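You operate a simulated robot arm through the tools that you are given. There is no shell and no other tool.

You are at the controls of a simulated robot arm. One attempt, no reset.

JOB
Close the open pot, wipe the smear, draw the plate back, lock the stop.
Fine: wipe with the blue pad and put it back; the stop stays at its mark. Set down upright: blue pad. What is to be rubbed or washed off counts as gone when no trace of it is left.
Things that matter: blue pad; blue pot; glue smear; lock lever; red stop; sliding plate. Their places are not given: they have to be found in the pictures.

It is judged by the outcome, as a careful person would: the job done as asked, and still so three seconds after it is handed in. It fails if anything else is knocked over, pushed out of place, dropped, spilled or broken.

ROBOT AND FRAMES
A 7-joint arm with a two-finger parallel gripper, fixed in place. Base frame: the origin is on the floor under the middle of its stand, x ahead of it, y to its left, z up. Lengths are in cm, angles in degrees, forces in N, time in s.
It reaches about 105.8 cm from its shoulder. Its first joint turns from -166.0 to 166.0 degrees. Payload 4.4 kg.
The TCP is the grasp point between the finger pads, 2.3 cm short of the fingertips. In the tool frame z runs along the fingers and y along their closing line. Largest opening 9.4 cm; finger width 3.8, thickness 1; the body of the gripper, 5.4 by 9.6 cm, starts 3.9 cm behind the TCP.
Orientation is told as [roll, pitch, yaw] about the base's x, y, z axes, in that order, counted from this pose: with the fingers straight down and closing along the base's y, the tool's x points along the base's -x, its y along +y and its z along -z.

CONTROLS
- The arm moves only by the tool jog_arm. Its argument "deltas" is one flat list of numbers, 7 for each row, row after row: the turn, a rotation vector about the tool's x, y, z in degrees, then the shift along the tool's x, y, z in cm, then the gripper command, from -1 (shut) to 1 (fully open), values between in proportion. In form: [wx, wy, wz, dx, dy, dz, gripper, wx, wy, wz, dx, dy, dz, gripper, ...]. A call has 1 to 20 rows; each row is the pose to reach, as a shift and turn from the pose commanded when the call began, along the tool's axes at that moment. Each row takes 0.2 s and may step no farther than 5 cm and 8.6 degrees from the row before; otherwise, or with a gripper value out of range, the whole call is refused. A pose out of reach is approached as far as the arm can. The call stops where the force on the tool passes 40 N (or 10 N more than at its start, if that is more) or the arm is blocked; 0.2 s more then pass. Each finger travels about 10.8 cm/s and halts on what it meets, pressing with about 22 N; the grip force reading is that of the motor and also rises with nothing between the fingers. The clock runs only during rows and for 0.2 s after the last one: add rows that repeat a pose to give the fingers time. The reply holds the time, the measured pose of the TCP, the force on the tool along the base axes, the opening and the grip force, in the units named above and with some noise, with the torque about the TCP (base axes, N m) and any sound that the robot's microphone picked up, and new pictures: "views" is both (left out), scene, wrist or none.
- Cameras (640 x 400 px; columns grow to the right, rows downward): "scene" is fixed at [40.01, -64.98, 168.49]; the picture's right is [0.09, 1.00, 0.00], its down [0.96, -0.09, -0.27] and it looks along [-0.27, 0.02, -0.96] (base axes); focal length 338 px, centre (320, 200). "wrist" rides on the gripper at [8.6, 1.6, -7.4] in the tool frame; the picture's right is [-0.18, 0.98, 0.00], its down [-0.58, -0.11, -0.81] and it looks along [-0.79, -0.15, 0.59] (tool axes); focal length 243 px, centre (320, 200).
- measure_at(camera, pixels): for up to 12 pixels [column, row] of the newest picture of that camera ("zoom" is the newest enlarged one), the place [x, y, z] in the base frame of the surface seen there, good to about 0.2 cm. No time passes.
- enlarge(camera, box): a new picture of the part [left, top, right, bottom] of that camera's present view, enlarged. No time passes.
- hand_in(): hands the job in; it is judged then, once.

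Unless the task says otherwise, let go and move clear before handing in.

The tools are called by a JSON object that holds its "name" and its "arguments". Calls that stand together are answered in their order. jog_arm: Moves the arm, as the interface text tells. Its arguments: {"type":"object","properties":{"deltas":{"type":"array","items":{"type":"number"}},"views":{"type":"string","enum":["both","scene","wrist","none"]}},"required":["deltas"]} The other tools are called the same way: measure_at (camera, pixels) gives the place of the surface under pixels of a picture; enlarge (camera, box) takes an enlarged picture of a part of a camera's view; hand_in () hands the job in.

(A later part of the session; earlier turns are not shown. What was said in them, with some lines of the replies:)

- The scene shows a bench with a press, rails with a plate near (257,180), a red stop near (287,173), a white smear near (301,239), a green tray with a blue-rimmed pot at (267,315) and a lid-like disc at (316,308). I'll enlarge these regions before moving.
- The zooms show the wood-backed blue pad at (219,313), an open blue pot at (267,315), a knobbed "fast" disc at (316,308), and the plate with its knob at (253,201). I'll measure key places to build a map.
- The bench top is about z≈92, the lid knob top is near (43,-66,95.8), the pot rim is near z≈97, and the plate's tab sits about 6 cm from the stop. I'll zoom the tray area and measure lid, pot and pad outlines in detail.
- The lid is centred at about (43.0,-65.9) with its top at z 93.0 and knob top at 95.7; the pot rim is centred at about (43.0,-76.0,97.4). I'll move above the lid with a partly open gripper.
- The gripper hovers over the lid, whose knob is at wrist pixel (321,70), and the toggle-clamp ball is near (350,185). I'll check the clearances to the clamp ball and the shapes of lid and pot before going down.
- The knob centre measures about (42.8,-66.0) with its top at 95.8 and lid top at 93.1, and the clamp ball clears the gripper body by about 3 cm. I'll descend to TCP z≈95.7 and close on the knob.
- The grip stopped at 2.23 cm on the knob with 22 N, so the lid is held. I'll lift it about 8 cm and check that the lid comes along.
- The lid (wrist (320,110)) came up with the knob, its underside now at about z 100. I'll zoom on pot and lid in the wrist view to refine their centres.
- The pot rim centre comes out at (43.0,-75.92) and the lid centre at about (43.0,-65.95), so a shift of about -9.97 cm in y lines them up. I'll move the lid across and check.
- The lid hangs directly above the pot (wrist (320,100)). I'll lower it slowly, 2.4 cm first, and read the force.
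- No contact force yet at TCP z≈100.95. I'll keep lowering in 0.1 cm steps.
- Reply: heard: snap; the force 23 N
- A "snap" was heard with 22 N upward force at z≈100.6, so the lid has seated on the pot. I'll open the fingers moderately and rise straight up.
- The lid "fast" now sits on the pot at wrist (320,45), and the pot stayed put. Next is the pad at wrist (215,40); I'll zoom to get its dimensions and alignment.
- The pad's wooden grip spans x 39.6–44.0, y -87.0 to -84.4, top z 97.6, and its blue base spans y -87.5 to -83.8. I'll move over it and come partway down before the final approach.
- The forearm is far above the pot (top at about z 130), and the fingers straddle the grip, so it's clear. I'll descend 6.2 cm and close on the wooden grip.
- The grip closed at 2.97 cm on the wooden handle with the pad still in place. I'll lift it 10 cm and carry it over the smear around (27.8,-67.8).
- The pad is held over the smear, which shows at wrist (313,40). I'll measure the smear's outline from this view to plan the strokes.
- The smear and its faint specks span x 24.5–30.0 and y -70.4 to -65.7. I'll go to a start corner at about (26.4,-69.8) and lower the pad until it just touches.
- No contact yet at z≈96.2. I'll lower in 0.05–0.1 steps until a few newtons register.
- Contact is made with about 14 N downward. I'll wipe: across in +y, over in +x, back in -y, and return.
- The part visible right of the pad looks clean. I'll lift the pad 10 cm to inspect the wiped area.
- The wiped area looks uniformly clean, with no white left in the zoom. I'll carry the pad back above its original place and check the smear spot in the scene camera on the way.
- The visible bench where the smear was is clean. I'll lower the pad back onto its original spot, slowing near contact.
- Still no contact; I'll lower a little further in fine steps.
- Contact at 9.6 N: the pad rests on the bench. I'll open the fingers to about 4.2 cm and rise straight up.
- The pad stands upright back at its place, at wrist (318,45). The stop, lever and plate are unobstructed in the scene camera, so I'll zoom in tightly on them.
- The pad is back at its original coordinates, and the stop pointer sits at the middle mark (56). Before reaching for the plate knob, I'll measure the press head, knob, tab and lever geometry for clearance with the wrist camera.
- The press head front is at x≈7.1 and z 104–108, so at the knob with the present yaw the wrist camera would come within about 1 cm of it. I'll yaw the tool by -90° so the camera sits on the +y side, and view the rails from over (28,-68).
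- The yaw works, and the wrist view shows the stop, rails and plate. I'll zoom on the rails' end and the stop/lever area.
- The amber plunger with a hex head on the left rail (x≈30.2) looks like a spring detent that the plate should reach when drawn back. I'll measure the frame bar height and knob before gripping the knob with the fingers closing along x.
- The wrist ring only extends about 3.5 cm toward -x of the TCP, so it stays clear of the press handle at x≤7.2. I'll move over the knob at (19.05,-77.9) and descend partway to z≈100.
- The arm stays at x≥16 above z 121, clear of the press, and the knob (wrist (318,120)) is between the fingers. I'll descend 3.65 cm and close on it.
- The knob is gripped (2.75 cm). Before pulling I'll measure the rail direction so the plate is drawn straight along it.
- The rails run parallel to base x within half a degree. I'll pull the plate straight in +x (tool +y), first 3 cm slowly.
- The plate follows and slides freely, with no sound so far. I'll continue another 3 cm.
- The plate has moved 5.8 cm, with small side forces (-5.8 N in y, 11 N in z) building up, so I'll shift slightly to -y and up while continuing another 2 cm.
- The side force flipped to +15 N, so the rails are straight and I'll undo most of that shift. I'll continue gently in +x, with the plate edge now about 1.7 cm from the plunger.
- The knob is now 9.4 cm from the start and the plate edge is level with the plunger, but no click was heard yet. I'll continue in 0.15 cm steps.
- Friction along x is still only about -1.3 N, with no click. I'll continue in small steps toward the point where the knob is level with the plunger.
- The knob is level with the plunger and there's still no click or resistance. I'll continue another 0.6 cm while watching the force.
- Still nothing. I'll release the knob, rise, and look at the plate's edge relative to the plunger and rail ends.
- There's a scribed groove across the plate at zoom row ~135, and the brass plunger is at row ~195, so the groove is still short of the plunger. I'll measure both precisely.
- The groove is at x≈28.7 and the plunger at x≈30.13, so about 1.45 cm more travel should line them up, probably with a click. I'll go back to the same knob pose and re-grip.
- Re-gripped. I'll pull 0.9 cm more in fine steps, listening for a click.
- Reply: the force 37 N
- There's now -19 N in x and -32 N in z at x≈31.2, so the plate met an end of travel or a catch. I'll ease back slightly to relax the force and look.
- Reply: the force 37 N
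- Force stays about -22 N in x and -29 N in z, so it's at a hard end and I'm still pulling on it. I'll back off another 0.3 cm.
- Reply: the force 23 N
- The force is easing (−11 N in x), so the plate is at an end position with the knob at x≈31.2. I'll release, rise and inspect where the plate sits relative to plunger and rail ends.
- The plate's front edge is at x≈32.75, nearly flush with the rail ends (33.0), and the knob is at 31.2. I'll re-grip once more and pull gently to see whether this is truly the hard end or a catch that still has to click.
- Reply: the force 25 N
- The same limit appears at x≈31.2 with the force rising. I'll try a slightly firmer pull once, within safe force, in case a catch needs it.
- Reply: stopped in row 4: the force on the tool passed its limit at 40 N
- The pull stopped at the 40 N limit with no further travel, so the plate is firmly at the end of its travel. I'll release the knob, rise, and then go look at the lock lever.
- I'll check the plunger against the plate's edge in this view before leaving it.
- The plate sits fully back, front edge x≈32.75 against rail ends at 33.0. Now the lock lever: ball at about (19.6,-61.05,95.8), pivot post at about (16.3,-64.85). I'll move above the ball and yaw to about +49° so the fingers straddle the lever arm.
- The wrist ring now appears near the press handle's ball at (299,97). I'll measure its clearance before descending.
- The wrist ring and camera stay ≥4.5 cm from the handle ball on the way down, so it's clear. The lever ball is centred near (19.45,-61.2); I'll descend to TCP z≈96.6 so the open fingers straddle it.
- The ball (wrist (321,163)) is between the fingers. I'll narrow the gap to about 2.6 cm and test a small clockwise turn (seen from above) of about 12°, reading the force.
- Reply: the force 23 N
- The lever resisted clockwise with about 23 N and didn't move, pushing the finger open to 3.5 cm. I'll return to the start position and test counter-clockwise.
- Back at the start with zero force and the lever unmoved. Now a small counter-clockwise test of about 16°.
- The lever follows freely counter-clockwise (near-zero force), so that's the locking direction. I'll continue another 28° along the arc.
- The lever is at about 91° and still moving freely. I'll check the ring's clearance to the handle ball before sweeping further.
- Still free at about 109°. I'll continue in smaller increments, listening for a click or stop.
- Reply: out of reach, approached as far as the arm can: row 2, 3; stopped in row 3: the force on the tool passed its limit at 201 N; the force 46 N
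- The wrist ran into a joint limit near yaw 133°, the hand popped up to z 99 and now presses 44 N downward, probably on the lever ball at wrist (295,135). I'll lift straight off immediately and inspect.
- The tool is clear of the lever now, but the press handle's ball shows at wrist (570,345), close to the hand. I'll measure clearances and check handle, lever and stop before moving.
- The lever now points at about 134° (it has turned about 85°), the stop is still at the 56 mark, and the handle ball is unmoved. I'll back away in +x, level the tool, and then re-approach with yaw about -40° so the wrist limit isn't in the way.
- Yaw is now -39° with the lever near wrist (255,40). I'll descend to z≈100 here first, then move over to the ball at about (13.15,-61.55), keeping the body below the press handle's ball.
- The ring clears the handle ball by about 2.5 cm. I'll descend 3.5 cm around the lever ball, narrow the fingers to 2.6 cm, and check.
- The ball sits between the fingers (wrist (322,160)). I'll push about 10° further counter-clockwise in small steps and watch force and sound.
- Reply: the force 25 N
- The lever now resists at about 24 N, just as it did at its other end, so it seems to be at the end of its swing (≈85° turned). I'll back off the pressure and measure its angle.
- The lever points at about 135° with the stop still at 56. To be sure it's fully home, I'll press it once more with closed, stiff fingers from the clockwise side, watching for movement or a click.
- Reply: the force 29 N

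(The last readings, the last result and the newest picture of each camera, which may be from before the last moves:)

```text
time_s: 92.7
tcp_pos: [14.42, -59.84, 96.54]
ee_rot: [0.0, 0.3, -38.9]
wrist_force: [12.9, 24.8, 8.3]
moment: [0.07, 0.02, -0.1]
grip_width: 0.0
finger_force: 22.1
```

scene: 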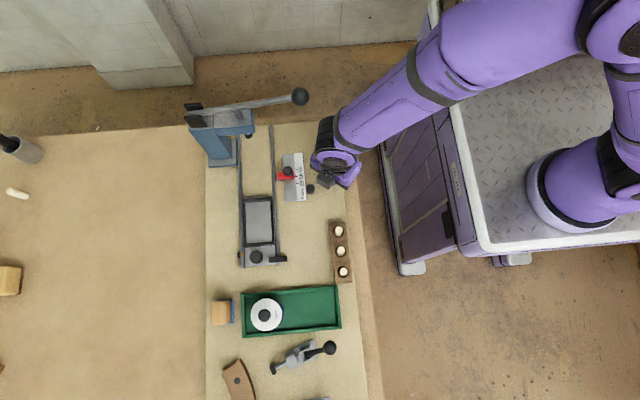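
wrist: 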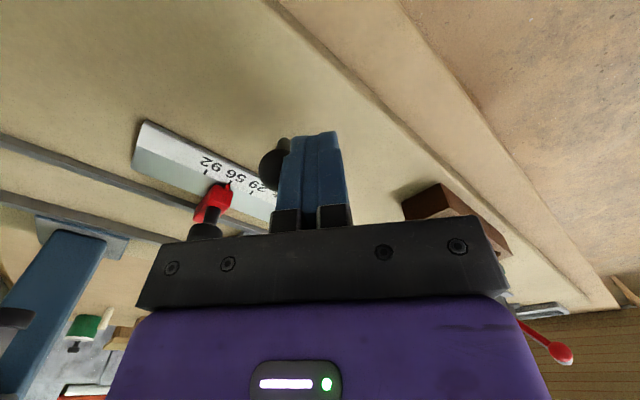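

The push reached about 29 N with no movement, so the lever is firmly at its locked end. I'll back off, lift, and move clear to inspect everything.

{"name": "jog_arm", "arguments": {"deltas": [0, 0, 0, 0, 0.4, 0, -1, 0, 0, 0, 0, 0.9, 0, -1, 0, 0, 0, 0, 0.9, -1.5, -1, 0, 0, 0, 0, 0.9, -4, -1, 0, 0, 0, -2.5, 3, -6, -1, 0, 0, 0, -4.5, 5.5, -8, -1, 0, 0, 0, -6, 8, -10, -1, 0, 0, 0, -6, 8, -10, -1], "views": "both"}}

```text
time_s: 94.5
tcp_pos: [24.1, -57.48, 106.73]
ee_rot: [-0.2, 0.2, -39.1]
wrist_force: [-0.7, -0.4, 0.4]
moment: [-0.04, -0.01, -0.02]
grip_width: 0.0
finger_force: 22.4
```

scene: 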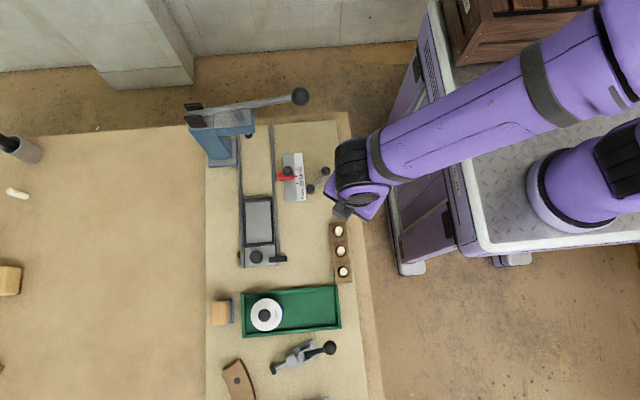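
wrist: 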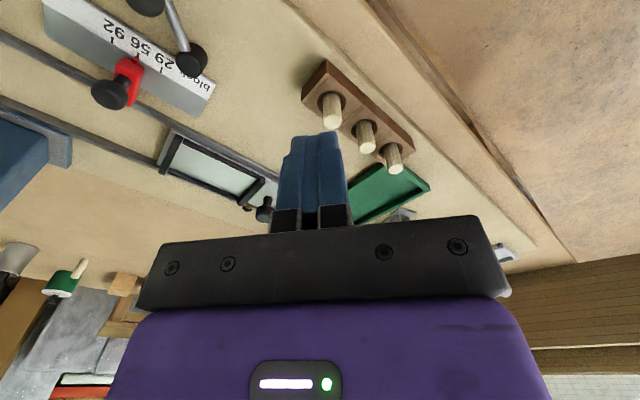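

The arm is clear and the bench is visible. I'll zoom in to verify the smear area, stop/lever, plate, and pad/pot.

{"name": "enlarge", "arguments": {"camera": "scene", "box": [272, 214, 336, 254]}}

{"name": "enlarge", "arguments": {"camera": "scene", "box": [264, 145, 360, 205]}}

{"name": "enlarge", "arguments": {"camera": "scene", "box": [205, 280, 349, 370]}}

{"name": "enlarge", "arguments": {"camera": "scene", "box": [222, 190, 318, 250]}}

{"name": "enlarge", "arguments": {"camera": "scene", "box": [222, 230, 302, 280]}}

```text
10.00 times, centred on (304, 234) of scene
```

zoom: 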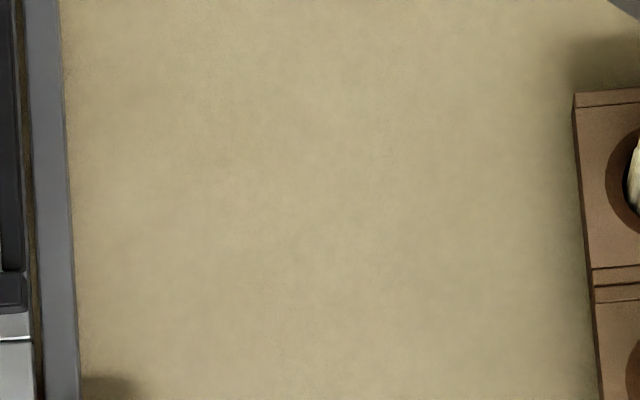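

```text
6.67 times, centred on (312, 175) of scene
```

zoom: 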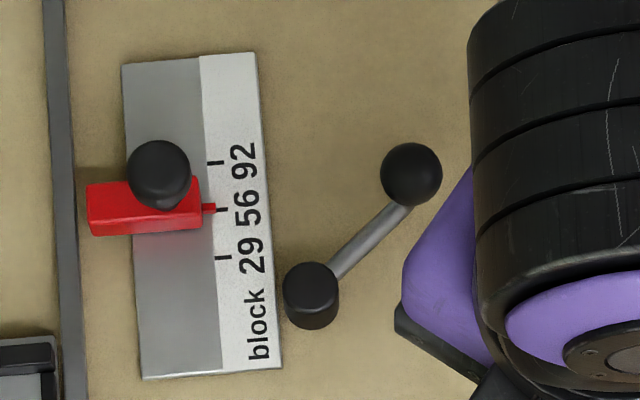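

```text
4.44 times, centred on (277, 325) of scene
```

zoom: 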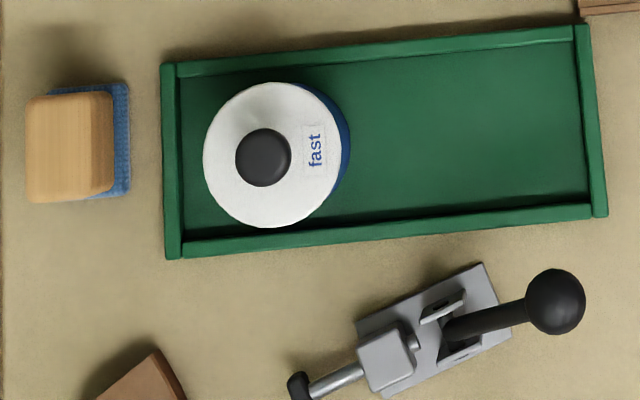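

```text
6.67 times, centred on (270, 220) of scene
```

zoom: 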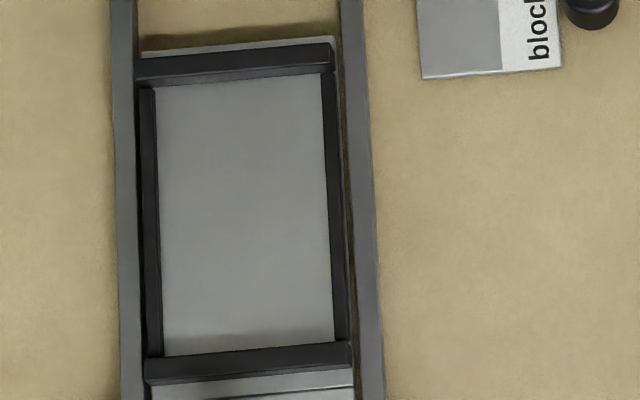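

```text
8.00 times, centred on (262, 255) of scene
```

zoom: 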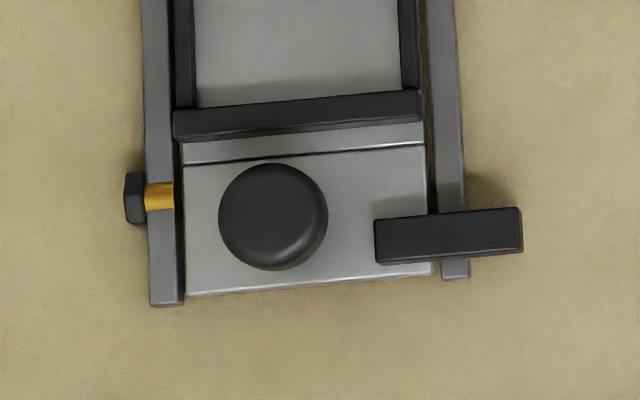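

Everything checks out: no trace of the smear, the "fast" lid on the pot, the pad upright in its place, the plate fully back, the stop at 56 and the lever swung to its locked end. I'll raise the arm well clear with the gripper open before handing in.

{"name": "jog_arm", "arguments": {"deltas": [0, 0, 0, -1, 2, -3, -0.5, 0, 0, 0, -2, 4, -6.5, 0, 0, 0, 0, -2, 6, -10, 0.5, 0, 0, 0, -2, 7, -13, 0.5, 0, 0, 0, -2, 7, -13, 0.5], "views": "both"}}

```text
time_s: 95.7
tcp_pos: [29.84, -53.44, 119.76]
ee_rot: [-0.1, 0.3, -39.1]
wrist_force: [0.4, 0.3, -0.5]
moment: [-0.02, 0.01, 0.02]
grip_width: 7.07
finger_force: 0.0
```

scene: 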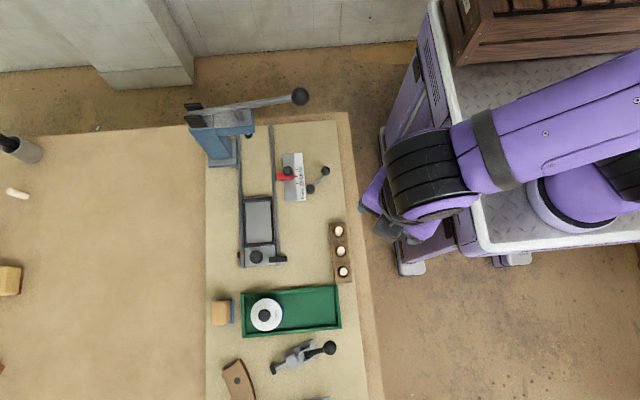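
wrist: 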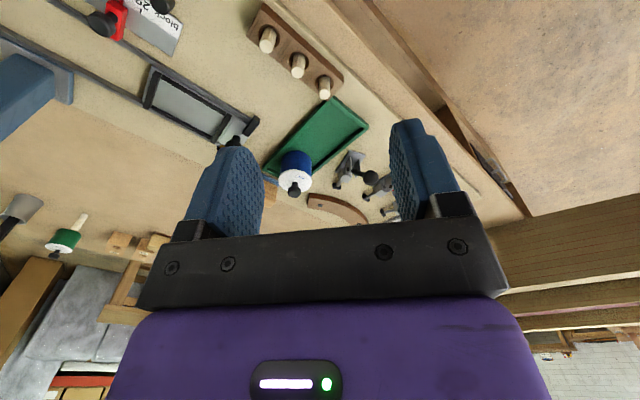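

The arm is clear at z≈120 with the gripper empty. In the scene the lid is on the pot (266,314), the pad is at (219,313), the plate is back with its knob at (256,257), and the lever ball is at (325,171) with the stop at its mark. I'm handing in.

{"name": "hand_in", "arguments": {}}

```text
The job is handed in.
```

All four parts of the job are done and handed in. I can't see the judge's result from here. The last pictures showed nothing else on the bench moved or knocked over.

- **Pot:** the "fast" lid is on the blue pot. I heard it snap on, and it sits level.
- **Smear:** wiped with the blue pad. No trace shows in close-ups from either camera. The pad is back upright, about 0.2 cm from its original spot.
- **Plate:** drawn back about 12 cm until it would go no further, with its front edge almost level with the rail ends. I heard no click, so I took that hard stop as fully back.
- **Stop:** the lock lever is turned about 85° counter-clockwise to its end, and a push of about 29 N didn't move it further. There was no click here either. The stop is still at the 56 mark.

While I was turning the lever, the wrist hit a joint limit and the gripper pressed hard on something, most likely the lever ball; the system logged 201 N. I lifted off straight away and saw no damage to the lever, stop or press handle.
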